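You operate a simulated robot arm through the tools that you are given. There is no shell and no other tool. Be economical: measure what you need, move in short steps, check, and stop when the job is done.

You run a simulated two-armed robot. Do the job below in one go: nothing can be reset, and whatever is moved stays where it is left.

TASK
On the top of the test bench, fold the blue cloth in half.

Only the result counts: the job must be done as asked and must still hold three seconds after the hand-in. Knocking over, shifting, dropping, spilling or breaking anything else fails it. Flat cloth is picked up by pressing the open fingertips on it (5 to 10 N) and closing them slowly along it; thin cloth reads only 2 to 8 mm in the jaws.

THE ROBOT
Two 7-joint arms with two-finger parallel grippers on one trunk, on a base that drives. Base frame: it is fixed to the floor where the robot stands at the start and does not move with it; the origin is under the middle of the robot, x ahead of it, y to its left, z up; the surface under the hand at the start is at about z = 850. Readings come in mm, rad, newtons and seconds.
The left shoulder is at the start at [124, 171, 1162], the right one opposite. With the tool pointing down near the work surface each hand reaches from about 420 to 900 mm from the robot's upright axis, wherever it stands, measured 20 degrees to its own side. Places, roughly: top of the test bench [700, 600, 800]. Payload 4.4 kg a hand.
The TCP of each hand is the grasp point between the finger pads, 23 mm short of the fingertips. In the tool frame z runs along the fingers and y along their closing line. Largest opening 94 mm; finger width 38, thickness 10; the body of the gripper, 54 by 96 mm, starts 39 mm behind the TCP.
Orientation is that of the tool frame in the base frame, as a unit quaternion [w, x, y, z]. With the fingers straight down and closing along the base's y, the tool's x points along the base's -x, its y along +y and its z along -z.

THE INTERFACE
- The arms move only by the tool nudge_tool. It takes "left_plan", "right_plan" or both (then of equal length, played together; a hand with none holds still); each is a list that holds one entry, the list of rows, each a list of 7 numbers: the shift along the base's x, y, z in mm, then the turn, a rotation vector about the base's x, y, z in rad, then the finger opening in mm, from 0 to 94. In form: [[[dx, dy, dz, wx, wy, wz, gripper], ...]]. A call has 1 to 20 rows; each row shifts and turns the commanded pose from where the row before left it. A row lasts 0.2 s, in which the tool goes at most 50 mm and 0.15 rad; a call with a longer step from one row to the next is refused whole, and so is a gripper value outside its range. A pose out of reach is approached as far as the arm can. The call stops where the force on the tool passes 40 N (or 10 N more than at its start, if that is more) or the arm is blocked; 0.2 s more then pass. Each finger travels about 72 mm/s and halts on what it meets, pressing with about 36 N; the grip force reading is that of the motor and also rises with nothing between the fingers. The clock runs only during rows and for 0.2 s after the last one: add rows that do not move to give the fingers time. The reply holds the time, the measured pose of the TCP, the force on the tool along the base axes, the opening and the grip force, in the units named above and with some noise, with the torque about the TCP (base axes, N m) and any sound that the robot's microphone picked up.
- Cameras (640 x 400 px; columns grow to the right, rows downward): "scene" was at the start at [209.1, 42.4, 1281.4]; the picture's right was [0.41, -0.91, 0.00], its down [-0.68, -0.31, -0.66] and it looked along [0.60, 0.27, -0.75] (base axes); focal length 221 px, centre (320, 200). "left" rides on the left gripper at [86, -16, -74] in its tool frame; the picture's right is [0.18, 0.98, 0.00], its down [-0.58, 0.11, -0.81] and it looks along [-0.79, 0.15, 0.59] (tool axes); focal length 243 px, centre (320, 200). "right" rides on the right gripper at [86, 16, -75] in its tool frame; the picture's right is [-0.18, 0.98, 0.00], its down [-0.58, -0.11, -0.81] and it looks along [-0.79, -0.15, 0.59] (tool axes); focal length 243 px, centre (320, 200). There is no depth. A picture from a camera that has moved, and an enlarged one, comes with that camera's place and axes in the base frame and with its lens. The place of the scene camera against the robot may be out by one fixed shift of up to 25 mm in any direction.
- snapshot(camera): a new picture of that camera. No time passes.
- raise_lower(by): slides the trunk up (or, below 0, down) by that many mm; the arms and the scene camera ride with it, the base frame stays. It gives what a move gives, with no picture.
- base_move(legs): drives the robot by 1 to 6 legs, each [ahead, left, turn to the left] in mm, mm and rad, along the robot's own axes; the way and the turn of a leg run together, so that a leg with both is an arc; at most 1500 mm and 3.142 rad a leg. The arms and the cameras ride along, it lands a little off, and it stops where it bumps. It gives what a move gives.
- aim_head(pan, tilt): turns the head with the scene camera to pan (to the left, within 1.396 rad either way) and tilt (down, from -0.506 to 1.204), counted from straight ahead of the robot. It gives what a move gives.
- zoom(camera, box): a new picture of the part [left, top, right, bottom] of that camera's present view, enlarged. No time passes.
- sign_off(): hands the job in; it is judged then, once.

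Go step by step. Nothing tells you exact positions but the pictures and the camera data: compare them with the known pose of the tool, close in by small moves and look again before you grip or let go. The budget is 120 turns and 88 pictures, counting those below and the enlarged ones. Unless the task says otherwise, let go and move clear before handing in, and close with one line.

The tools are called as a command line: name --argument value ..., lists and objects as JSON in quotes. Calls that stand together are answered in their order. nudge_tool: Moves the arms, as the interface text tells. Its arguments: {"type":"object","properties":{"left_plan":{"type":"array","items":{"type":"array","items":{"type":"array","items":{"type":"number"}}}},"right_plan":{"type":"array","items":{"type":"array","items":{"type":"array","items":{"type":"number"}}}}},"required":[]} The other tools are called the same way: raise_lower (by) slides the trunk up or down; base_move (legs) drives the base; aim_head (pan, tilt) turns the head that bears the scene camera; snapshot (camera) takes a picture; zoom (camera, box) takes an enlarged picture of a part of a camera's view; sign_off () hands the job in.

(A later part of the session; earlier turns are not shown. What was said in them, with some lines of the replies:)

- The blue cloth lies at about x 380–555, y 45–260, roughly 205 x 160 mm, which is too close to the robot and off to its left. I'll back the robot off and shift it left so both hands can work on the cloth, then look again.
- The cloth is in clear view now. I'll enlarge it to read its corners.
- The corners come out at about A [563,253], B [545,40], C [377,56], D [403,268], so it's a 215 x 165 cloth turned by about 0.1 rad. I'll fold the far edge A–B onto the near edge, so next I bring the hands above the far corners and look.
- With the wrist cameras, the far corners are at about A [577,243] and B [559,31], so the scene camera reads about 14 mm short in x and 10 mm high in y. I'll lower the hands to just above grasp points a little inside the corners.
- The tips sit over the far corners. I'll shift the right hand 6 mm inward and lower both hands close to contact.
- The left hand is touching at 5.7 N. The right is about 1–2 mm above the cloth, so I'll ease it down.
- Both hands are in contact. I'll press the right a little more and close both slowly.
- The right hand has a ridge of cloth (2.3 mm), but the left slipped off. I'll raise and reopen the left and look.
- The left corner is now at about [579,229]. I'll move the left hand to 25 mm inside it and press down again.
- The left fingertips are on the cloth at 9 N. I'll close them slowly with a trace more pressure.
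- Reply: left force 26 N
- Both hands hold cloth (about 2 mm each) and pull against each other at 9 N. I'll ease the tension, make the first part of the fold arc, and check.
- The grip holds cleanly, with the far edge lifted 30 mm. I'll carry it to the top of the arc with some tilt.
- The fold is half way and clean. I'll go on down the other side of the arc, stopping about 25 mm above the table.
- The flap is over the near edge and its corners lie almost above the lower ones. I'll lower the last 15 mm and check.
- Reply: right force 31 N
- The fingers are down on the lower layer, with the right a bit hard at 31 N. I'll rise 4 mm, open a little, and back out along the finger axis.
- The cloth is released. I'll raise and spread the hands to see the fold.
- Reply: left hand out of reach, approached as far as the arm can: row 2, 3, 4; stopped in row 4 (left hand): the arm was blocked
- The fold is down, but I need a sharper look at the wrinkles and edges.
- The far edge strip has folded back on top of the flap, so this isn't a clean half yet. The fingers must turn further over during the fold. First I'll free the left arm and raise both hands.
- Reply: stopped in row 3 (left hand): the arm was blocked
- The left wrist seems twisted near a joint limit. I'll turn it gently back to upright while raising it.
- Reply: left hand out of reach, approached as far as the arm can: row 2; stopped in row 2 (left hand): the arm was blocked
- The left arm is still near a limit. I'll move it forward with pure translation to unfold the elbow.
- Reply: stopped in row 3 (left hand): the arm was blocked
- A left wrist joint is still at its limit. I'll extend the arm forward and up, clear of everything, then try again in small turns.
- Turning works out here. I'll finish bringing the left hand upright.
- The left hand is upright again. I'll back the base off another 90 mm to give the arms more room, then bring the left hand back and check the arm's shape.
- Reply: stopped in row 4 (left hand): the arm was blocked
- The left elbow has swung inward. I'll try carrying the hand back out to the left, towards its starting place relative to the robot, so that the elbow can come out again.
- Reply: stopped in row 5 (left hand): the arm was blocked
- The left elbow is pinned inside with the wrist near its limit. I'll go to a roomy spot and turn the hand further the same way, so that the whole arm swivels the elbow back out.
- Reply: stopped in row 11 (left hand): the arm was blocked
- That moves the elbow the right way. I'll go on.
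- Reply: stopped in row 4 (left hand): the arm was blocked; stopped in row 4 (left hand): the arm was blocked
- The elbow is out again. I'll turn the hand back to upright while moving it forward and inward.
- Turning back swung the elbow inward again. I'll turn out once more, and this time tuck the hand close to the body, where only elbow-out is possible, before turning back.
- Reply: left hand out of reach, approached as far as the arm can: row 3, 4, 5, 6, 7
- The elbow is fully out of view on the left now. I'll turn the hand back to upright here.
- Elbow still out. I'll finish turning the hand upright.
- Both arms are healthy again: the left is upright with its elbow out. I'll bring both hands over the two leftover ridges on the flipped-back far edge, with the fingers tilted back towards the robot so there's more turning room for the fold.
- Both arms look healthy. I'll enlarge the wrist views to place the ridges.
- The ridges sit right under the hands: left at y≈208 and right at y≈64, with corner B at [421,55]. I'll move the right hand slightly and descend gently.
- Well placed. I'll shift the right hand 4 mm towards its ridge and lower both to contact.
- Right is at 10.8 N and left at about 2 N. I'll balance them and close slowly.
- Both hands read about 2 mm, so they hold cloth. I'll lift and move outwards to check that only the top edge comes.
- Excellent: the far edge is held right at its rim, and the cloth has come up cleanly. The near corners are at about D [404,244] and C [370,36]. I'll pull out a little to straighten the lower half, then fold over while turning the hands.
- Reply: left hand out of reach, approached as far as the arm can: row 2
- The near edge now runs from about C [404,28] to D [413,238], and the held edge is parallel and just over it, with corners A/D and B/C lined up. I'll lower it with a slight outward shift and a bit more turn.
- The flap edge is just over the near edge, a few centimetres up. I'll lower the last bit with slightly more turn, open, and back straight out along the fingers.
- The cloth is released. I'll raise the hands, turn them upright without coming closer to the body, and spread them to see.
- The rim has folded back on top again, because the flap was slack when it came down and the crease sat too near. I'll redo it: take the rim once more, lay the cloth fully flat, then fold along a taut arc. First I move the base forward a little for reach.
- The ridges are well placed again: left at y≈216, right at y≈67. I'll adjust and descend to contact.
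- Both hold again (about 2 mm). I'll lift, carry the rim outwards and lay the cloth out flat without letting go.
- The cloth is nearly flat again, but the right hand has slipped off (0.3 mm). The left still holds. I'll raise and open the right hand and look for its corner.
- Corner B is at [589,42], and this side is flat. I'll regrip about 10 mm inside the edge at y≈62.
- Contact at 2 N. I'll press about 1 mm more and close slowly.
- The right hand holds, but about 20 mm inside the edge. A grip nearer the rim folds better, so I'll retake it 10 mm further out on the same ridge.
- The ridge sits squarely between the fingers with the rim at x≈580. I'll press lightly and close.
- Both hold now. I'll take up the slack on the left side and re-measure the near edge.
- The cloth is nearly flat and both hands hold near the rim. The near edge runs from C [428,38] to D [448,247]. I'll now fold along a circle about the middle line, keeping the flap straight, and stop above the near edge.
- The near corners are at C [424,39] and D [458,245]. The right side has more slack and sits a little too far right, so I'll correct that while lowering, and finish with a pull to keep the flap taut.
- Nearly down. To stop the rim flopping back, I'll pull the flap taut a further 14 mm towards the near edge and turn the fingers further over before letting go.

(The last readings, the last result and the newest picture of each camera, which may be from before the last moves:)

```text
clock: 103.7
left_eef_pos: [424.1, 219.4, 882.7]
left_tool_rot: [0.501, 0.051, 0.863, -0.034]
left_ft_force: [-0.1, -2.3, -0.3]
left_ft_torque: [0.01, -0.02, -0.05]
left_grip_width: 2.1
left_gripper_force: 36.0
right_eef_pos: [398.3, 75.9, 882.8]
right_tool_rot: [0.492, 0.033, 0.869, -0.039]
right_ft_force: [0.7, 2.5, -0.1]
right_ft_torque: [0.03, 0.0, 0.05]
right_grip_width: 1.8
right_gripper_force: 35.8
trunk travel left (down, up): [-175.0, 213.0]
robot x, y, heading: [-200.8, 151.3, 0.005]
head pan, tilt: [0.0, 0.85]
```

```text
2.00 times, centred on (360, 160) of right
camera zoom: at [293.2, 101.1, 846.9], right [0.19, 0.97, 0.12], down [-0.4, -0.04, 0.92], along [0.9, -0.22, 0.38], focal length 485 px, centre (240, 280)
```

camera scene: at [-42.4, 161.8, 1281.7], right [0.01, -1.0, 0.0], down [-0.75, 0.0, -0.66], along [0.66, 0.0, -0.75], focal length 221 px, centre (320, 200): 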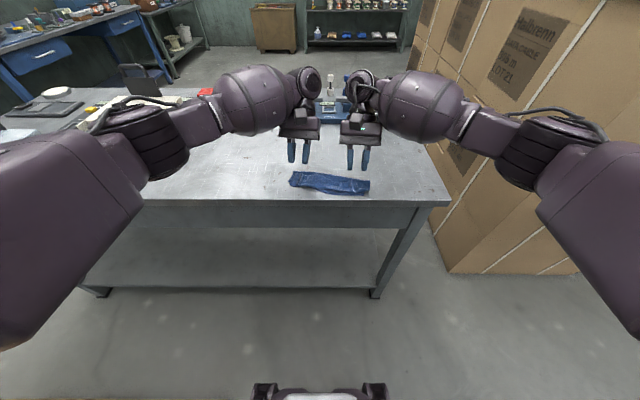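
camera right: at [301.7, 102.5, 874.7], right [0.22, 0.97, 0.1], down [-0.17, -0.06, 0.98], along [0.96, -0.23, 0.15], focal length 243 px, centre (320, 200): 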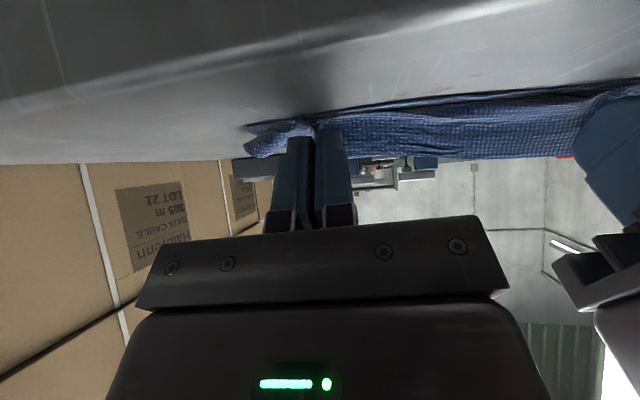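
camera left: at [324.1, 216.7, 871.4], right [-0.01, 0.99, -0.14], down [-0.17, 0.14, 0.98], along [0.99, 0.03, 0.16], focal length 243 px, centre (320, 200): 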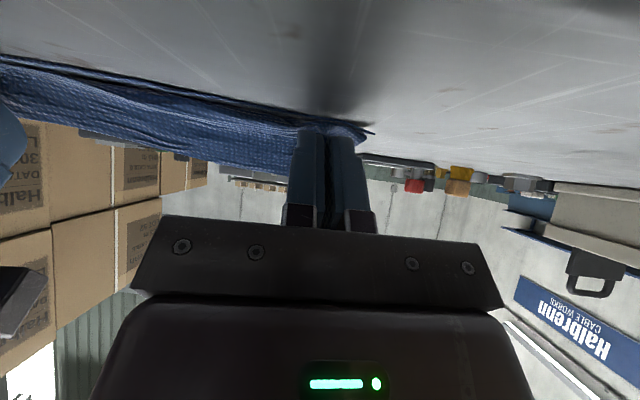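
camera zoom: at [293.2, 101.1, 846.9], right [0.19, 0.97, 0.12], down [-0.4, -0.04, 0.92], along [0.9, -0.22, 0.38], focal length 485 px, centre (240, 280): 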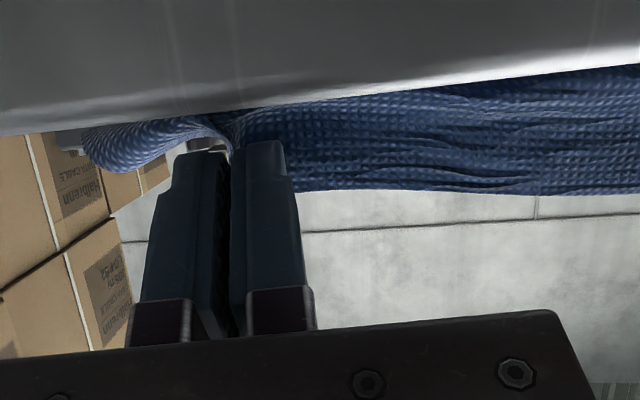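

The rim stands up like a curtain because the hands hold it high. If I turn the fingers back to near vertical, I can set the rim right down on the near edge, so I'll do that while keeping it pulled taut.

nudge_tool --left_plan '[[[0, 0, 2, 0.01, 0.13, 0, 0], [0, 0, 1, 0.01, 0.13, 0, 0], [1, 0, 0, 0.01, 0.13, 0, 0], [1, 0, 0, 0.01, 0.13, 0, 0], [2, 0, 0, 0.01, 0.13, 0, 0], [2, 0, -1, 0.01, 0.13, 0, 0], [0, 0, -2, 0.01, 0.13, 0, 0], [0, 0, -1.5, 0, 0, 0, 0], [0, 0, 0, 0, 0, 0, 0]]]' --right_plan '[[[0, 0, 2, 0.01, 0.13, 0, 0], [0, 0, 1, 0.01, 0.13, 0, 0], [1, 0, 0, 0.01, 0.13, 0, 0], [1, 0, 0, 0.01, 0.13, 0, 0], [2, 0, 0, 0.01, 0.13, 0, 0], [2, 0, -1, 0.01, 0.13, 0, 0], [0, 0, -2, 0.01, 0.13, 0, 0], [0, 0, -1.5, 0, 0, 0, 0], [0, 0, 0, 0, 0, 0, 0]]]'

zoom --camera "right" --box '[160, 0, 640, 300]'

```text
clock: 105.7
left_eef_pos: [429.8, 220.0, 882.4]
left_tool_rot: [0.067, 0.048, 0.996, -0.024]
left_ft_force: [0.3, -2.6, 0.2]
left_ft_torque: [-0.05, 0.03, -0.02]
left_grip_width: 2.1
left_gripper_force: 35.9
right_eef_pos: [405.0, 76.8, 881.5]
right_tool_rot: [0.059, 0.03, 0.998, -0.022]
right_ft_force: [0.2, 2.3, 2.2]
right_ft_torque: [0.05, -0.03, 0.01]
right_grip_width: 1.6
right_gripper_force: 36.2
trunk travel left (down, up): [-175.0, 213.0]
robot x, y, heading: [-201.8, 148.7, 0.001]
head pan, tilt: [0.0, 0.85]
```

```text
1.33 times, centred on (400, 150) of right
camera zoom: at [312.2, 100.2, 945.9], right [0.24, 0.97, -0.02], down [0.48, -0.1, 0.87], along [0.85, -0.22, -0.49], focal length 324 px, centre (213, 267)
```

zoom: 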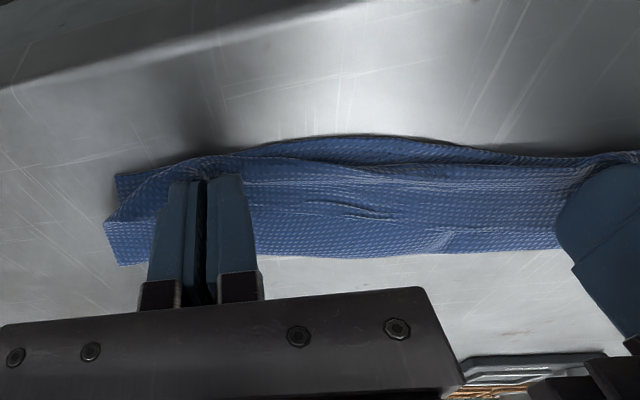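

The flap is now low over the near half, with the crease about 75 mm from the near edge. I'll open, lift straight up and out of the way, and look.

nudge_tool --left_plan '[[[0, 0, 0, 0, 0, 0, 6], [0, 0, 0, 0, 0, 0, 12], [0, 0, 0, 0, 0, 0, 20], [0, 0, 5, 0, 0, 0, 20], [0, 0, 15, 0, 0, 0, 20], [0, 0, 30, 0, 0, 0, 20], [0, 10, 30, 0, 0, 0, 20], [0, 30, 20, 0, 0, 0, 20], [0, 40, 0, 0, 0, 0, 20], [0, 40, 0, 0, 0, 0, 20], [0, 0, 0, 0, 0, 0, 20]]]' --right_plan '[[[0, 0, 0, 0, 0, 0, 6], [0, 0, 0, 0, 0, 0, 12], [0, 0, 0, 0, 0, 0, 20], [0, 0, 5, 0, 0, 0, 20], [0, 0, 15, 0, 0, 0, 20], [0, 0, 30, 0, 0, 0, 20], [0, -10, 30, 0, 0, 0, 20], [0, -30, 20, 0, 0, 0, 20], [0, -40, 0, 0, 0, 0, 20], [0, -20, 0, 0, 0, 0, 20], [0, 0, 0, 0, 0, 0, 20]]]'

zoom --camera "scene" --box '[270, 150, 382, 220]'

```text
clock: 108.1
left_eef_pos: [431.0, 339.9, 980.4]
left_tool_rot: [0.068, 0.047, 0.996, -0.024]
left_ft_force: [0.2, -0.1, 0.3]
left_ft_torque: [0.03, -0.01, -0.02]
left_grip_width: 19.9
left_gripper_force: 0.0
right_eef_pos: [404.5, -25.4, 981.5]
right_tool_rot: [0.059, 0.03, 0.998, -0.022]
right_ft_force: [-0.9, -0.8, 0.3]
right_ft_torque: [0.03, -0.02, -0.02]
right_grip_width: 20.1
right_gripper_force: 0.1
trunk travel left (down, up): [-175.0, 213.0]
robot x, y, heading: [-200.4, 150.5, 0.005]
head pan, tilt: [0.0, 0.85]
```

```text
5.71 times, centred on (326, 185) of scene
camera zoom: at [14.4, 161.1, 1281.2], right [0.0, -1.0, 0.0], down [-0.75, 0.0, -0.66], along [0.66, 0.0, -0.75], focal length 1263 px, centre (286, 286)
```

zoom: 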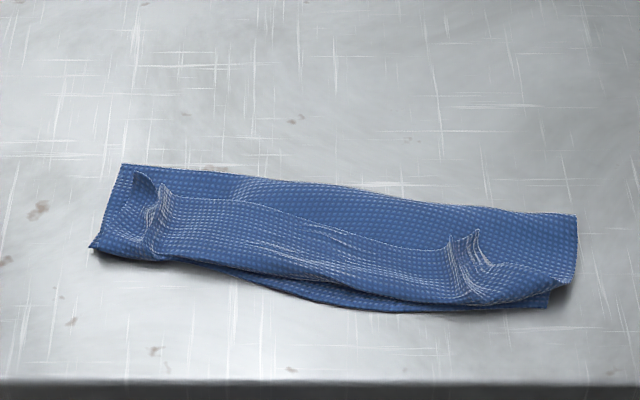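

The rim always flops back, leaving thirds, so I'll change method: lay the cloth flat again, then pinch it along its middle line and lift, so that both halves hang together, and lay it down double. First, back to the two ridges of the rim.

nudge_tool --left_plan '[[[2.5, -16.1, -5.6, 0.012, 0.091, 0, 24], [2.5, -16.1, -5.6, 0.012, 0.091, 0, 24], [2.5, -16.1, -5.6, 0.012, 0.091, 0, 24], [2.5, -16.1, -5.6, 0.012, 0.091, 0, 24], [2.5, -16.1, -5.6, 0.012, 0.091, 0, 24], [2.5, -16.1, -5.6, 0.012, 0.091, 0, 24], [2.5, -16.1, -5.6, 0.012, 0.091, 0, 24], [2.5, -16.1, -5.6, 0.012, 0.091, 0, 24], [0, 0, -20, 0, 0, 0, 24], [0, 0, -15, 0, 0, 0, 24], [0, 0, 0, 0, 0, 0, 24]]]' --right_plan '[[[2.1, 11.4, -5.7, 0.012, 0.091, 0, 24], [2.1, 11.4, -5.7, 0.012, 0.091, 0, 24], [2.1, 11.4, -5.7, 0.012, 0.091, 0, 24], [2.1, 11.4, -5.7, 0.012, 0.091, 0, 24], [2.1, 11.4, -5.7, 0.012, 0.091, 0, 24], [2.1, 11.4, -5.7, 0.012, 0.091, 0, 24], [2.1, 11.4, -5.7, 0.012, 0.091, 0, 24], [2.1, 11.4, -5.7, 0.012, 0.091, 0, 24], [0, 0, -20, 0, 0, 0, 24], [0, 0, -15, 0, 0, 0, 24], [0, 0, 0, 0, 0, 0, 24]]]'

zoom --camera "left" --box '[0, 0, 480, 300]'

```text
clock: 110.5
left_eef_pos: [449.9, 211.5, 902.3]
left_tool_rot: [-0.293, 0.038, 0.955, 0.007]
left_ft_force: [-0.7, 0.6, 0.1]
left_ft_torque: [0.02, 0.03, -0.02]
left_grip_width: 24.3
left_gripper_force: 0.1
right_eef_pos: [422.4, 66.3, 900.0]
right_tool_rot: [-0.302, 0.022, 0.953, 0.017]
right_ft_force: [-0.4, 0.3, -0.7]
right_ft_torque: [-0.01, 0.0, -0.02]
right_grip_width: 24.1
right_gripper_force: 0.1
trunk travel left (down, up): [-175.0, 213.0]
robot x, y, heading: [-206.2, 148.9, 0.005]
head pan, tilt: [0.0, 0.85]
```

```text
1.33 times, centred on (240, 150) of left
camera zoom: at [418.9, 197.4, 1012.7], right [-0.07, 0.99, 0.1], down [0.94, 0.04, 0.34], along [0.33, 0.11, -0.94], focal length 324 px, centre (427, 267)
```

zoom: 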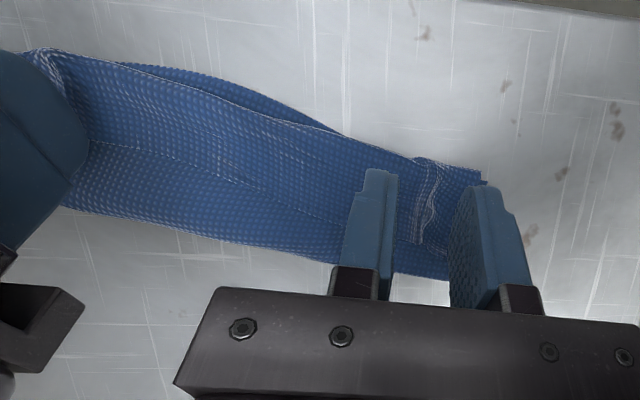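

The left ridge is between the fingers. I'll shift 3 mm, descend to contact and close both.

nudge_tool --left_plan '[[[0, 3, -10, 0, 0, 0, 24], [0, 0, -9, 0, 0, 0, 24], [0, 0, -2.5, 0, 0, 0, 24], [0, 0, 0, 0, 0, 0, 24]]]' --right_plan '[[[0, 1, -9, 0, 0, 0, 24], [0, 0, -8, 0, 0, 0, 24], [0, 0, -2, 0, 0, 0, 24], [0, 0, 0, 0, 0, 0, 24]]]'

```text
clock: 111.5
left_eef_pos: [448.9, 212.6, 881.8]
left_tool_rot: [-0.292, 0.039, 0.956, 0.007]
left_ft_force: [1.1, 2.1, 16.7]
left_ft_torque: [0.22, -0.11, -0.04]
left_grip_width: 24.5
left_gripper_force: 0.3
right_eef_pos: [421.1, 68.0, 884.5]
right_tool_rot: [-0.301, 0.022, 0.953, 0.016]
right_ft_force: [0.3, 0.2, 0.0]
right_ft_torque: [0.01, 0.01, 0.0]
right_grip_width: 23.9
right_gripper_force: 0.0
trunk travel left (down, up): [-175.0, 213.0]
robot x, y, heading: [-202.6, 149.5, 0.004]
head pan, tilt: [0.0, 0.85]
```

nudge_tool --left_plan '[[[0, 0, 0.6, 0, 0, 0, 24], [0, 0, 0, 0, 0, 0, 24], [0, 0, 0, 0, 0, 0, 22], [0, 0, 0, 0, 0, 0, 20], [0, 0, 0, 0, 0, 0, 18], [0, 0, 0, 0, 0, 0, 16], [0, 0, 0, 0, 0, 0, 14], [0, 0, 0, 0, 0, 0, 12], [0, 0, 0, 0, 0, 0, 10], [0, 0, 0, 0, 0, 0, 8], [0, 0, 0, 0, 0, 0, 6], [0, 0, 0, 0, 0, 0, 4], [0, 0, 0, 0, 0, 0, 2], [0, 0, 0, 0, 0, 0, 0], [0, 0, 0, 0, 0, 0, 0], [0, 0, 0, 0, 0, 0, 0]]]' --right_plan '[[[0, 0, -2, 0, 0, 0, 24], [0, 0, -1.8, 0, 0, 0, 24], [0, 0, 0, 0, 0, 0, 22], [0, 0, 0, 0, 0, 0, 20], [0, 0, 0, 0, 0, 0, 18], [0, 0, 0, 0, 0, 0, 16], [0, 0, 0, 0, 0, 0, 14], [0, 0, 0, 0, 0, 0, 12], [0, 0, 0, 0, 0, 0, 10], [0, 0, 0, 0, 0, 0, 8], [0, 0, 0, 0, 0, 0, 6], [0, 0, 0, 0, 0, 0, 4], [0, 0, 0, 0, 0, 0, 2], [0, 0, 0, 0, 0, 0, 0], [0, 0, 0, 0, 0, 0, 0], [0, 0, 0, 0, 0, 0, 0]]]'

```text
clock: 114.9
left_eef_pos: [447.6, 212.3, 882.8]
left_tool_rot: [-0.292, 0.04, 0.955, 0.008]
left_ft_force: [-0.9, -5.3, 9.0]
left_ft_torque: [-0.13, 0.01, 0.04]
left_grip_width: 2.6
left_gripper_force: 36.5
right_eef_pos: [420.6, 67.5, 881.5]
right_tool_rot: [-0.3, 0.022, 0.954, 0.016]
right_ft_force: [-0.2, 1.8, 32.0]
right_ft_torque: [0.02, -0.08, -0.01]
right_grip_width: 2.6
right_gripper_force: 36.0
trunk travel left (down, up): [-175.0, 213.0]
robot x, y, heading: [-202.3, 151.7, 0.008]
head pan, tilt: [0.0, 0.85]
```

Both hold. I'll carry the rim out, lay the cloth flat, release it there and lift away.

nudge_tool --left_plan '[[[4, 0, 17, 0, 0, 0, 0], [4, 0, 17, 0, 0, 0, 0], [4, 0, 17, 0, 0, 0, 0], [18, -2.2, 0, -0.006, -0.06, 0, 0], [18, -2.2, 0, -0.006, -0.06, 0, 0], [18, -2.2, 0, -0.006, -0.06, 0, 0], [18, -2.2, 0, -0.006, -0.06, 0, 0], [18, -2.2, 0, -0.006, -0.06, 0, 0], [10, -1, -15, 0, 0, 0, 0], [10, -1, -15, 0, 0, 0, 0], [8, -1, -15, 0, 0, 0, 0], [4, 0, -4, 0, 0, 0, 0], [0, 0, 0, 0, 0, 0, 0], [0, 0, 0, 0, 0, 0, 8], [0, 0, 0, 0, 0, 0, 20], [0, 0, 5, 0, 0, 0, 20], [0, 0, 20, 0, 0, 0, 20], [-5, 0, 40, 0, 0, 0, 20], [-10, 5, 40, 0, 0, 0, 20]]]' --right_plan '[[[4, 0, 17, 0, 0, 0, 0], [4, 0, 17, 0, 0, 0, 0], [4, 0, 17, 0, 0, 0, 0], [18, -2.2, 0, -0.006, -0.06, 0, 0], [18, -2.2, 0, -0.006, -0.06, 0, 0], [18, -2.2, 0, -0.006, -0.06, 0, 0], [18, -2.2, 0, -0.006, -0.06, 0, 0], [18, -2.2, 0, -0.006, -0.06, 0, 0], [10, -1, -15, 0, 0, 0, 0], [10, -1, -15, 0, 0, 0, 0], [8, -1, -15, 0, 0, 0, 0], [4, 0, -4, 0, 0, 0, 0], [0, 0, 0, 0, 0, 0, 0], [0, 0, 0, 0, 0, 0, 8], [0, 0, 0, 0, 0, 0, 20], [0, 0, 5, 0, 0, 0, 20], [0, 0, 20, 0, 0, 0, 20], [-5, 0, 40, 0, 0, 0, 20], [-10, -5, 40, 0, 0, 0, 20]]]'

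zoom --camera "scene" --box '[250, 125, 394, 215]'

```text
clock: 118.9
left_eef_pos: [566.9, 203.3, 991.1]
left_tool_rot: [-0.145, 0.041, 0.989, 0.0]
left_ft_force: [-0.5, -0.1, 0.0]
left_ft_torque: [0.03, -0.04, 0.03]
left_grip_width: 19.9
left_gripper_force: 0.0
right_eef_pos: [539.7, 48.8, 990.3]
right_tool_rot: [-0.153, 0.023, 0.988, 0.006]
right_ft_force: [-0.1, 0.9, 0.1]
right_ft_torque: [-0.03, -0.04, 0.02]
right_grip_width: 19.8
right_gripper_force: 0.0
trunk travel left (down, up): [-175.0, 213.0]
robot x, y, heading: [-199.9, 147.9, 0.003]
head pan, tilt: [0.0, 0.85]
```

```text
4.44 times, centred on (322, 170) of scene
camera zoom: at [11.9, 162.0, 1282.2], right [0.0, -1.0, 0.0], down [-0.75, 0.0, -0.66], along [0.66, 0.0, -0.75], focal length 982 px, centre (311, 333)
```

zoom: 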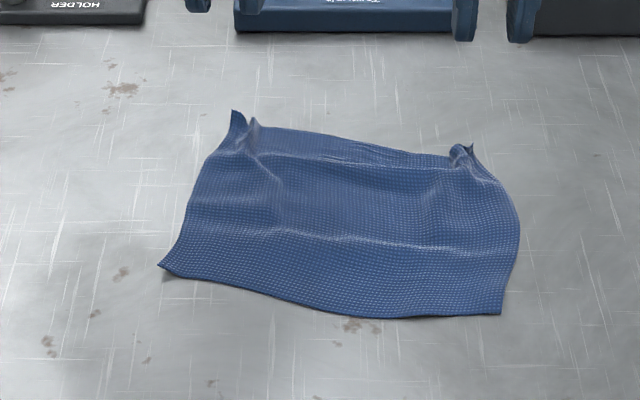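

The cloth is flat again. From its edges and old creases, the middle line runs from about [495,20] to [527,232]. I'll turn both hands a quarter turn so that their fingers close across that line, cameras outward, above [500,45] and [520,205].

nudge_tool --left_plan '[[[-6, 0, 0, -0.012, -0.1, 0, 30], [-6, 0, 0, -0.012, -0.1, 0, 30], [-5, 0, 0, -0.012, -0.1, 0, 30], [-3, 0, 0, 0, 0, -0.145, 30], [-3, 0, 0, 0, 0, -0.145, 30], [-3, 0, 0, 0, 0, -0.145, 30], [-3, 0, 0, 0, 0, -0.145, 30], [-3, 0, 0, 0, 0, -0.145, 30], [-3, 0, 0, 0, 0, -0.145, 30], [-3, 0, 0, 0, 0, -0.145, 30], [-3, 0, 0, 0, 0, -0.145, 30], [-3, 1, 0, 0, 0, -0.145, 30], [-2, 1, 0, 0, 0, -0.145, 30], [-1, 0, 0, 0, 0, -0.145, 30], [0, 0, 0, 0, 0, 0, 30]]]' --right_plan '[[[-6, 0, 0, -0.012, -0.1, 0, 30], [-6, 0, 0, -0.012, -0.1, 0, 30], [-4, 0, 0, -0.012, -0.1, 0, 30], [-3, 0, 0, 0, 0, 0.135, 30], [-3, 0, 0, 0, 0, 0.135, 30], [-3, 0, 0, 0, 0, 0.135, 30], [-3, 0, 0, 0, 0, 0.135, 30], [-3, 0, 0, 0, 0, 0.135, 30], [-3, 0, 0, 0, 0, 0.135, 30], [-2, 0, 0, 0, 0, 0.135, 30], [-2, -1, 0, 0, 0, 0.135, 30], [-1, -1, 0, 0, 0, 0.135, 30], [-1, -1, 0, 0, 0, 0.135, 30], [0, -1, 0, 0, 0, 0.135, 30], [0, 0, 0, 0, 0, 0, 30]]]'

```text
clock: 122.1
left_eef_pos: [523.4, 206.3, 986.3]
left_tool_rot: [-0.006, 0.746, 0.666, -0.011]
left_ft_force: [0.3, -0.2, -0.2]
left_ft_torque: [0.01, -0.05, -0.01]
left_grip_width: 29.8
left_gripper_force: 0.1
right_eef_pos: [505.3, 49.7, 985.4]
right_tool_rot: [0.0, -0.433, 0.902, -0.011]
right_ft_force: [0.6, -0.1, 0.0]
right_ft_torque: [0.0, -0.03, -0.01]
right_grip_width: 29.9
right_gripper_force: 0.0
right hand out of reach, approached as far as the arm can: row 11, 12, 13, 14
trunk travel left (down, up): [-175.0, 213.0]
robot x, y, heading: [-204.3, 150.8, 0.004]
head pan, tilt: [0.0, 0.85]
```

The left hand turned fully, but the right wrist stops at about half. I'll turn the right hand the other way instead; there's room for its camera between the hands.

nudge_tool --right_plan '[[[0, 0, 2, 0, 0, -0.148, 30], [0, 0, 2, 0, 0, -0.148, 30], [0, 0, 0, 0, 0, -0.148, 30], [0, 0, 0, 0, 0, -0.148, 30], [0, 0, 0, 0, 0, -0.148, 30], [0, 0, 0, 0, 0, -0.148, 30], [0, 0, 0, 0, 0, -0.148, 30], [0, 0, 0, 0, 0, -0.148, 30], [0, 0, 0, 0, 0, -0.148, 30], [0, 0, 0, 0, 0, -0.148, 30], [0, 0, 0, 0, 0, -0.148, 30], [0, 0, 0, 0, 0, -0.148, 30], [0, 0, 0, 0, 0, -0.148, 30], [0, 0, 0, 0, 0, -0.148, 30], [0, 0, 0, 0, 0, -0.148, 30], [0, 0, 0, 0, 0, -0.148, 30], [0, 0, 0, 0, 0, -0.148, 30], [0, 0, 0, 0, 0, -0.148, 30], [0, 0, 0, 0, 0, -0.148, 30]]]'

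```text
clock: 126.1
left_eef_pos: [521.1, 206.6, 988.0]
left_tool_rot: [-0.005, 0.746, 0.665, -0.011]
left_ft_force: [0.8, 0.7, -0.4]
left_ft_torque: [0.01, 0.03, -0.02]
left_grip_width: 30.3
left_gripper_force: 0.1
right_eef_pos: [505.3, 47.2, 989.0]
right_tool_rot: [-0.009, 0.82, 0.573, -0.001]
right_ft_force: [-0.5, 0.4, -0.1]
right_ft_torque: [-0.02, 0.0, -0.01]
right_grip_width: 30.0
right_gripper_force: 0.1
trunk travel left (down, up): [-175.0, 213.0]
robot x, y, heading: [-200.7, 151.3, 0.001]
head pan, tilt: [0.0, 0.85]
```

The right hand went past, so I'll trim it back, place both hands and lower close to the cloth for a check.

nudge_tool --left_plan '[[[-1, -1, 0, 0, 0, 0, 30], [0, 0, 0, 0, 0, 0, 30], [0, 0, -35, 0, 0, 0, 30], [0, 0, -35, 0, 0, 0, 30], [0, 0, -30, 0, 0, 0, 30], [0, 0, 0, 0, 0, 0, 30]]]' --right_plan '[[[-3, -1, 0, 0, 0, 0.113, 30], [-2, -1, 0, 0, 0, 0.113, 30], [0, 0, -35, 0, 0, 0, 30], [0, 0, -35, 0, 0, 0, 30], [0, 0, -31, 0, 0, 0, 30], [0, 0, 0, 0, 0, 0, 30]]]'

zoom --camera "scene" --box '[250, 125, 394, 215]'

```text
clock: 127.5
left_eef_pos: [521.6, 205.5, 889.6]
left_tool_rot: [-0.006, 0.746, 0.666, -0.011]
left_ft_force: [-0.2, 0.2, -0.6]
left_ft_torque: [0.02, -0.05, 0.01]
left_grip_width: 30.2
left_gripper_force: 0.0
right_eef_pos: [499.0, 46.5, 889.1]
right_tool_rot: [-0.01, 0.749, 0.663, -0.002]
right_ft_force: [-0.6, 0.0, 1.4]
right_ft_torque: [0.02, -0.02, -0.02]
right_grip_width: 30.0
right_gripper_force: 0.1
trunk travel left (down, up): [-175.0, 213.0]
robot x, y, heading: [-200.1, 152.8, -0.001]
head pan, tilt: [0.0, 0.85]
```

```text
4.44 times, centred on (322, 170) of scene
camera zoom: at [13.1, 161.4, 1281.8], right [0.0, -1.0, 0.0], down [-0.75, 0.0, -0.66], along [0.66, 0.0, -0.75], focal length 982 px, centre (311, 333)
```

zoom: 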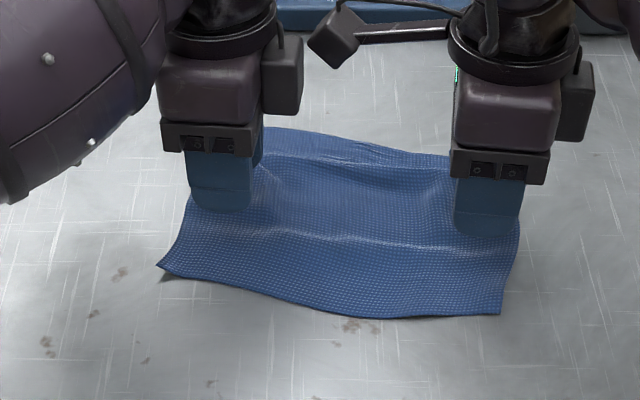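

Both hands straddle the middle line. I'll descend to contact.

nudge_tool --left_plan '[[[0, 0, -7, 0, 0, 0, 30], [0, 0, -3, 0, 0, 0, 30], [0, 0, -2, 0, 0, 0, 30], [0, 0, 0, 0, 0, 0, 30]]]' --right_plan '[[[0, 0, -7, 0, 0, 0, 30], [0, 0, -3, 0, 0, 0, 30], [0, 0, -2, 0, 0, 0, 30], [0, 0, 0, 0, 0, 0, 30]]]'

```text
clock: 128.5
left_eef_pos: [520.7, 205.4, 875.5]
left_tool_rot: [-0.007, 0.745, 0.667, -0.011]
left_ft_force: [1.8, 2.9, -0.5]
left_ft_torque: [-0.15, 0.14, 0.15]
left_grip_width: 30.3
left_gripper_force: 0.0
right_eef_pos: [499.2, 45.3, 877.1]
right_tool_rot: [-0.01, 0.749, 0.663, -0.002]
right_ft_force: [-1.7, -2.7, 0.7]
right_ft_torque: [0.26, -0.18, 0.11]
right_grip_width: 30.0
right_gripper_force: 0.1
trunk travel left (down, up): [-175.0, 213.0]
robot x, y, heading: [-199.8, 151.4, 0.0]
head pan, tilt: [0.0, 0.85]
```

Equal and opposite side forces show that the two hands just touch each other (the right camera against the left hand). I'll rise slightly, spread them by a few millimetres each, and come down again.

nudge_tool --left_plan '[[[0, 0, 3, 0, 0, 0, 30], [0, 5, 0, 0, 0, 0, 30], [0, 0, -2, 0, 0, 0, 30], [0, 0, 0, 0, 0, 0, 30]]]' --right_plan '[[[0, 0, 3, 0, 0, 0, 30], [0, -5, 0, 0, 0, 0, 30], [0, 0, -4, 0, 0, 0, 30], [0, 0, 0, 0, 0, 0, 30]]]'

```text
clock: 129.5
left_eef_pos: [520.3, 210.9, 876.4]
left_tool_rot: [-0.007, 0.747, 0.665, -0.011]
left_ft_force: [0.3, 0.1, 0.6]
left_ft_torque: [0.01, 0.01, 0.01]
left_grip_width: 30.0
left_gripper_force: 0.0
right_eef_pos: [499.7, 38.6, 875.8]
right_tool_rot: [-0.01, 0.749, 0.662, -0.002]
right_ft_force: [0.6, -0.3, 0.6]
right_ft_torque: [0.02, 0.01, 0.0]
right_grip_width: 29.8
right_gripper_force: 0.1
trunk travel left (down, up): [-175.0, 213.0]
robot x, y, heading: [-200.5, 148.3, 0.006]
head pan, tilt: [0.0, 0.85]
```

Free again. Down the last bit in small steps.

nudge_tool --left_plan '[[[0, 0, -1.2, 0, 0, 0, 30], [0, 0, -0.8, 0, 0, 0, 30], [0, 0, 0, 0, 0, 0, 30]]]' --right_plan '[[[0, 0, -1.2, 0, 0, 0, 30], [0, 0, -0.8, 0, 0, 0, 30], [0, 0, 0, 0, 0, 0, 30]]]'

```text
clock: 130.3
left_eef_pos: [521.1, 209.6, 875.1]
left_tool_rot: [-0.005, 0.745, 0.667, -0.011]
left_ft_force: [-0.2, -1.3, 1.0]
left_ft_torque: [0.02, 0.0, 0.01]
left_grip_width: 30.0
left_gripper_force: 0.1
right_eef_pos: [499.7, 39.8, 874.4]
right_tool_rot: [-0.011, 0.749, 0.663, -0.002]
right_ft_force: [0.5, -0.7, 5.2]
right_ft_torque: [-0.04, -0.1, 0.02]
right_grip_width: 30.0
right_gripper_force: 0.1
trunk travel left (down, up): [-175.0, 213.0]
robot x, y, heading: [-199.8, 149.0, 0.001]
head pan, tilt: [0.0, 0.85]
```

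nudge_tool --left_plan '[[[0, 0, -1, 0, 0, 0, 30], [0, 0, -0.6, 0, 0, 0, 30], [0, 0, 0, 0, 0, 0, 30]]]' --right_plan '[[[0, 0, -0.3, 0, 0, 0, 30], [0, 0, 0, 0, 0, 0, 30], [0, 0, 0, 0, 0, 0, 30]]]'

```text
clock: 131.1
left_eef_pos: [520.9, 210.1, 875.4]
left_tool_rot: [-0.005, 0.746, 0.666, -0.01]
left_ft_force: [0.4, -1.1, 8.2]
left_ft_torque: [0.1, -0.22, -0.03]
left_grip_width: 30.4
left_gripper_force: 0.6
right_eef_pos: [499.1, 40.3, 874.8]
right_tool_rot: [-0.01, 0.749, 0.662, -0.002]
right_ft_force: [-0.2, 1.5, 3.9]
right_ft_torque: [-0.03, -0.09, 0.03]
right_grip_width: 30.6
right_gripper_force: 0.0
trunk travel left (down, up): [-175.0, 213.0]
robot x, y, heading: [-200.3, 152.5, 0.005]
head pan, tilt: [0.0, 0.85]
```

Left is at 8 N and right at 4 N. I'll add a touch on the right and close both slowly.

nudge_tool --left_plan '[[[0, 0, 0, 0, 0, 0, 30], [0, 0, 0, 0, 0, 0, 28], [0, 0, 0, 0, 0, 0, 26], [0, 0, 0, 0, 0, 0, 24], [0, 0, 0, 0, 0, 0, 22], [0, 0, 0, 0, 0, 0, 20], [0, 0, 0, 0, 0, 0, 18], [0, 0, 0, 0, 0, 0, 16], [0, 0, 0, 0, 0, 0, 14], [0, 0, 0, 0, 0, 0, 12], [0, 0, 0, 0, 0, 0, 10], [0, 0, 0, 0, 0, 0, 8], [0, 0, 0, 0, 0, 0, 6], [0, 0, 0, 0, 0, 0, 4], [0, 0, 0, 0, 0, 0, 2], [0, 0, 0, 0, 0, 0, 0], [0, 0, 0, 0, 0, 0, 0], [0, 0, 0, 0, 0, 0, 0]]]' --right_plan '[[[0, 0, -0.6, 0, 0, 0, 30], [0, 0, 0, 0, 0, 0, 28], [0, 0, 0, 0, 0, 0, 26], [0, 0, 0, 0, 0, 0, 24], [0, 0, 0, 0, 0, 0, 22], [0, 0, 0, 0, 0, 0, 20], [0, 0, 0, 0, 0, 0, 18], [0, 0, 0, 0, 0, 0, 16], [0, 0, 0, 0, 0, 0, 14], [0, 0, 0, 0, 0, 0, 12], [0, 0, 0, 0, 0, 0, 10], [0, 0, 0, 0, 0, 0, 8], [0, 0, 0, 0, 0, 0, 6], [0, 0, 0, 0, 0, 0, 4], [0, 0, 0, 0, 0, 0, 2], [0, 0, 0, 0, 0, 0, 0], [0, 0, 0, 0, 0, 0, 0], [0, 0, 0, 0, 0, 0, 0]]]'

```text
clock: 134.9
left_eef_pos: [520.3, 210.7, 874.8]
left_tool_rot: [-0.005, 0.746, 0.666, -0.01]
left_ft_force: [1.6, -0.3, 9.1]
left_ft_torque: [0.15, -0.15, -0.01]
left_grip_width: 6.3
left_gripper_force: 36.1
right_eef_pos: [499.2, 39.8, 874.8]
right_tool_rot: [-0.009, 0.749, 0.663, -0.001]
right_ft_force: [0.4, 0.2, 12.6]
right_ft_torque: [-0.06, -0.04, 0.03]
right_grip_width: 4.6
right_gripper_force: 36.0
trunk travel left (down, up): [-175.0, 213.0]
robot x, y, heading: [-200.5, 148.2, 0.006]
head pan, tilt: [0.0, 0.85]
```

Both hold a ridge along the middle line (6.3 and 4.6 mm). I'll lift straight up so the two halves hang free.

nudge_tool --left_plan '[[[0, 0, 5, 0, 0, 0, 0], [0, 0, 12, 0, 0, 0, 0], [0, 0, 15, 0, 0, 0, 0], [0, 0, 18, 0, 0, 0, 0], [0, 0, 18, 0, 0, 0, 0], [0, 0, 18, 0, 0, 0, 0], [0, 0, 14, 0, 0, 0, 0], [0, 0, 0, 0, 0, 0, 0], [0, 0, 0, 0, 0, 0, 0]]]' --right_plan '[[[0, 0, 5, 0, 0, 0, 0], [0, 0, 12, 0, 0, 0, 0], [0, 0, 15, 0, 0, 0, 0], [0, 0, 18, 0, 0, 0, 0], [0, 0, 18, 0, 0, 0, 0], [0, 0, 18, 0, 0, 0, 0], [0, 0, 14, 0, 0, 0, 0], [0, 0, 0, 0, 0, 0, 0], [0, 0, 0, 0, 0, 0, 0]]]'

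zoom --camera "scene" --box '[250, 115, 394, 205]'

```text
clock: 136.9
left_eef_pos: [522.0, 209.4, 973.1]
left_tool_rot: [-0.007, 0.745, 0.666, -0.01]
left_ft_force: [0.1, 0.3, -0.6]
left_ft_torque: [-0.04, 0.0, -0.01]
left_grip_width: 6.3
left_gripper_force: 36.0
right_eef_pos: [498.9, 40.3, 974.7]
right_tool_rot: [-0.01, 0.749, 0.663, -0.002]
right_ft_force: [0.7, 0.1, 0.1]
right_ft_torque: [0.01, 0.02, 0.0]
right_grip_width: 2.5
right_gripper_force: 35.9
trunk travel left (down, up): [-175.0, 213.0]
robot x, y, heading: [-198.8, 148.8, 0.006]
head pan, tilt: [0.0, 0.85]
```

```text
4.44 times, centred on (322, 160) of scene
camera zoom: at [13.9, 161.4, 1281.4], right [0.0, -1.0, 0.0], down [-0.75, 0.0, -0.66], along [0.66, 0.0, -0.75], focal length 982 px, centre (311, 378)
```

zoom: 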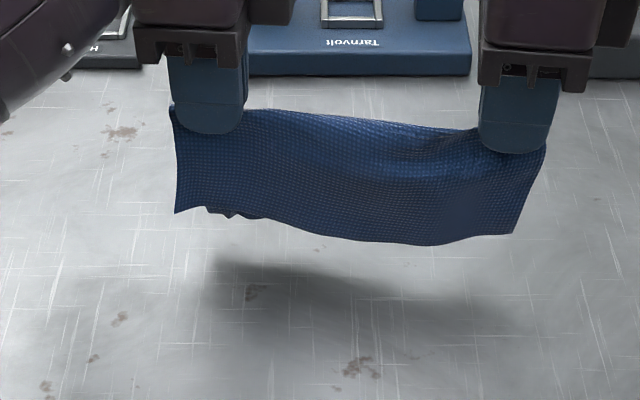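

The cloth hangs neatly doubled over its middle line, both halves almost equal. I'll lower it until the loose edges touch, then lay it down towards me, tilting the hands to follow.

nudge_tool --left_plan '[[[0, 0, -10, 0, 0, 0, 0], [0, 0, -10, 0, 0, 0, 0], [-9.5, 1.2, -4, 0, 0, 0, 0], [-9.5, 1.2, -4, 0, 0, 0, 0], [-10.5, 1.3, -3.5, -0.0075, -0.06, 0, 0], [-10.5, 1.3, -3.5, -0.0075, -0.06, 0, 0], [-9, 1.1, -6.5, -0.008, -0.065, 0, 0], [-9, 1.1, -6.5, -0.008, -0.065, 0, 0], [-7.5, 1, -8, -0.009, -0.07, 0, 0], [-7.5, 1, -8, -0.009, -0.07, 0, 0], [-5.3, 0.6, -9.7, -0.009, -0.07, 0, 0], [-5.3, 0.6, -9.7, -0.009, -0.07, 0, 0], [-5, 0.6, -4, -0.006, -0.05, 0, 0], [-5, 0.6, -4, -0.006, -0.05, 0, 0], [0, 0, 0, 0, 0, 0, 0]]]' --right_plan '[[[0, 0, -10, 0, 0, 0, 0], [0, 0, -10, 0, 0, 0, 0], [-9.5, 1.2, -4, 0, 0, 0, 0], [-9.5, 1.2, -4, 0, 0, 0, 0], [-10.5, 1.3, -3.5, -0.0075, -0.06, 0, 0], [-10.5, 1.3, -3.5, -0.0075, -0.06, 0, 0], [-9, 1.1, -6.5, -0.008, -0.065, 0, 0], [-9, 1.1, -6.5, -0.008, -0.065, 0, 0], [-7.5, 1, -8, -0.009, -0.07, 0, 0], [-7.5, 1, -8, -0.009, -0.07, 0, 0], [-5.3, 0.6, -9.7, -0.009, -0.07, 0, 0], [-5.3, 0.6, -9.7, -0.009, -0.07, 0, 0], [-5, 0.6, -4, -0.006, -0.05, 0, 0], [-5, 0.6, -4, -0.006, -0.05, 0, 0], [0, 0, 0, 0, 0, 0, 0]]]'

```text
clock: 140.1
left_eef_pos: [427.0, 221.6, 882.1]
left_tool_rot: [0.23, 0.712, 0.634, 0.195]
left_ft_force: [0.1, 0.4, 0.6]
left_ft_torque: [0.02, 0.0, 0.0]
left_grip_width: 6.7
left_gripper_force: 35.5
right_eef_pos: [406.2, 51.3, 882.4]
right_tool_rot: [0.225, 0.712, 0.633, 0.205]
right_ft_force: [0.6, 0.7, 1.2]
right_ft_torque: [0.01, 0.03, 0.04]
right_grip_width: 2.5
right_gripper_force: 36.5
trunk travel left (down, up): [-175.0, 213.0]
robot x, y, heading: [-201.3, 151.7, 0.001]
head pan, tilt: [0.0, 0.85]
```

Laid down with no side load. A check before letting go.

zoom --camera "scene" --box '[250, 125, 394, 215]'

```text
4.44 times, centred on (322, 170) of scene
camera zoom: at [14.0, 161.4, 1281.4], right [0.0, -1.0, 0.0], down [-0.75, 0.0, -0.66], along [0.66, 0.0, -0.75], focal length 982 px, centre (311, 333)
```

zoom: 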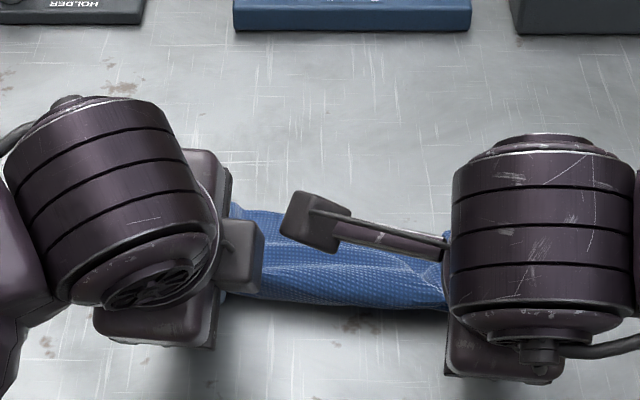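

It lies doubled, with the crease in the fingers and the loose edges away from me. I'll open a little, slide the fingers straight back out from the crease, and rise.

nudge_tool --left_plan '[[[0, 0, 1.5, 0, 0, 0, 9], [0, 0, 1.5, 0, 0, 0, 14], [0, 0, 0, 0, 0, 0, 16], [-5, 0.6, 0, 0, 0, 0, 16], [-6, 0.7, 0, 0, 0, 0, 16], [-7, 0.9, 0, 0, 0, 0, 16], [-8, 1, 0, 0, 0, 0, 16], [-8, 1, 3, 0, 0, 0, 16], [-4, 0, 12, 0, 0, 0, 16], [0, 0, 25, 0.009, 0.07, 0, 16], [0, 0, 30, 0.012, 0.1, 0, 16], [5, 5, 30, 0.012, 0.1, 0, 16], [5, 15, 20, 0.012, 0.1, 0, 16], [5, 25, 10, 0.012, 0.1, 0, 16], [5, 30, 0, 0, 0.1, 0, 16], [5, 35, 0, 0, 0, 0, 16], [5, 35, 0, 0, 0, 0, 16], [0, 0, 0, 0, 0, 0, 16]]]' --right_plan '[[[0, 0, 1.5, 0, 0, 0, 9], [0, 0, 1.5, 0, 0, 0, 14], [0, 0, 0, 0, 0, 0, 16], [-5, 0.6, 0, 0, 0, 0, 16], [-6, 0.7, 0, 0, 0, 0, 16], [-7, 0.9, 0, 0, 0, 0, 16], [-8, 1, 0, 0, 0, 0, 16], [-8, 1, 3, 0, 0, 0, 16], [-4, 0, 12, 0, 0, 0, 16], [0, 0, 25, 0.009, 0.07, 0, 16], [0, 0, 30, 0.012, 0.1, 0, 16], [5, -5, 30, 0.012, 0.1, 0, 16], [5, -15, 20, 0.012, 0.1, 0, 16], [5, -20, 10, 0.012, 0.1, 0, 16], [5, -20, 0, 0, 0.1, 0, 16], [5, -20, 0, 0, 0, 0, 16], [5, -20, 0, 0, 0, 0, 16], [0, 0, 0, 0, 0, 0, 16]]]'

zoom --camera "scene" --box '[262, 150, 390, 230]'

```text
clock: 143.9
left_eef_pos: [418.6, 371.2, 1014.8]
left_tool_rot: [0.021, 0.745, 0.666, 0.004]
left_ft_force: [-0.2, 0.5, -1.0]
left_ft_torque: [0.01, 0.01, -0.01]
left_grip_width: 16.0
left_gripper_force: 0.0
right_eef_pos: [399.0, -42.9, 1013.6]
right_tool_rot: [0.017, 0.748, 0.663, 0.012]
right_ft_force: [0.0, 0.4, -0.7]
right_ft_torque: [0.0, 0.01, 0.02]
right_grip_width: 15.9
right_gripper_force: 0.1
trunk travel left (down, up): [-175.0, 213.0]
robot x, y, heading: [-202.6, 152.2, 0.002]
head pan, tilt: [0.0, 0.85]
```

```text
5.00 times, centred on (326, 190) of scene
camera zoom: at [14.3, 161.3, 1281.3], right [0.0, -1.0, 0.0], down [-0.75, 0.0, -0.66], along [0.66, 0.0, -0.75], focal length 1105 px, centre (290, 250)
```

zoom: 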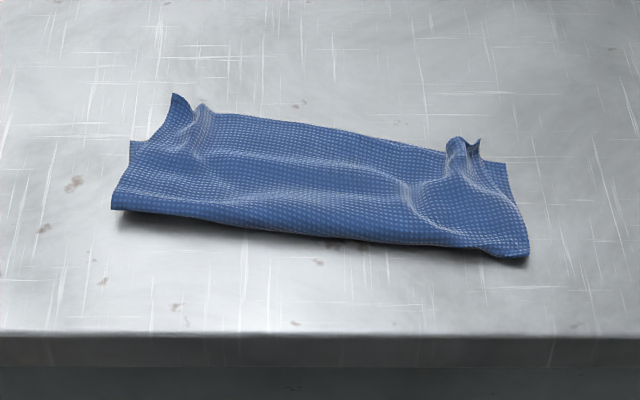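

The cloth is now folded in half along its middle line. I'll use the last picture to check the left end, where a corner is curled.

zoom --camera "scene" --box '[278, 162, 326, 192]'

```text
13.33 times, centred on (302, 177) of scene
camera zoom: at [14.3, 161.3, 1281.3], right [0.0, -1.0, 0.0], down [-0.75, 0.0, -0.66], along [0.66, 0.0, -0.75], focal length 2948 px, centre (560, 507)
```

zoom: 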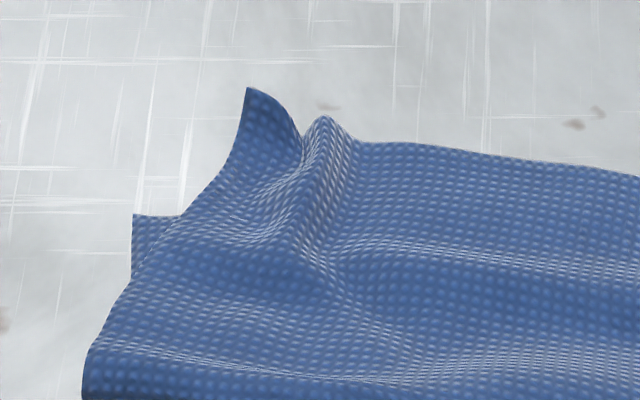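

The fold is good: the halves lie on each other, the loose edges are within about 20 mm of each other, and only the far corners are slightly curled from the earlier grips (about 35 mm apart at the left pair). Both hands are clear and the cloth is lying still, so I'm handing it in.

sign_off

```text
The job is handed in.
```

I folded the blue cloth in half along its middle line. It is lying still on the bench top, and both hands are open and clear; the loose edges are about 20 mm apart, and the two far corners are still slightly curled, the left pair about 35 mm apart.
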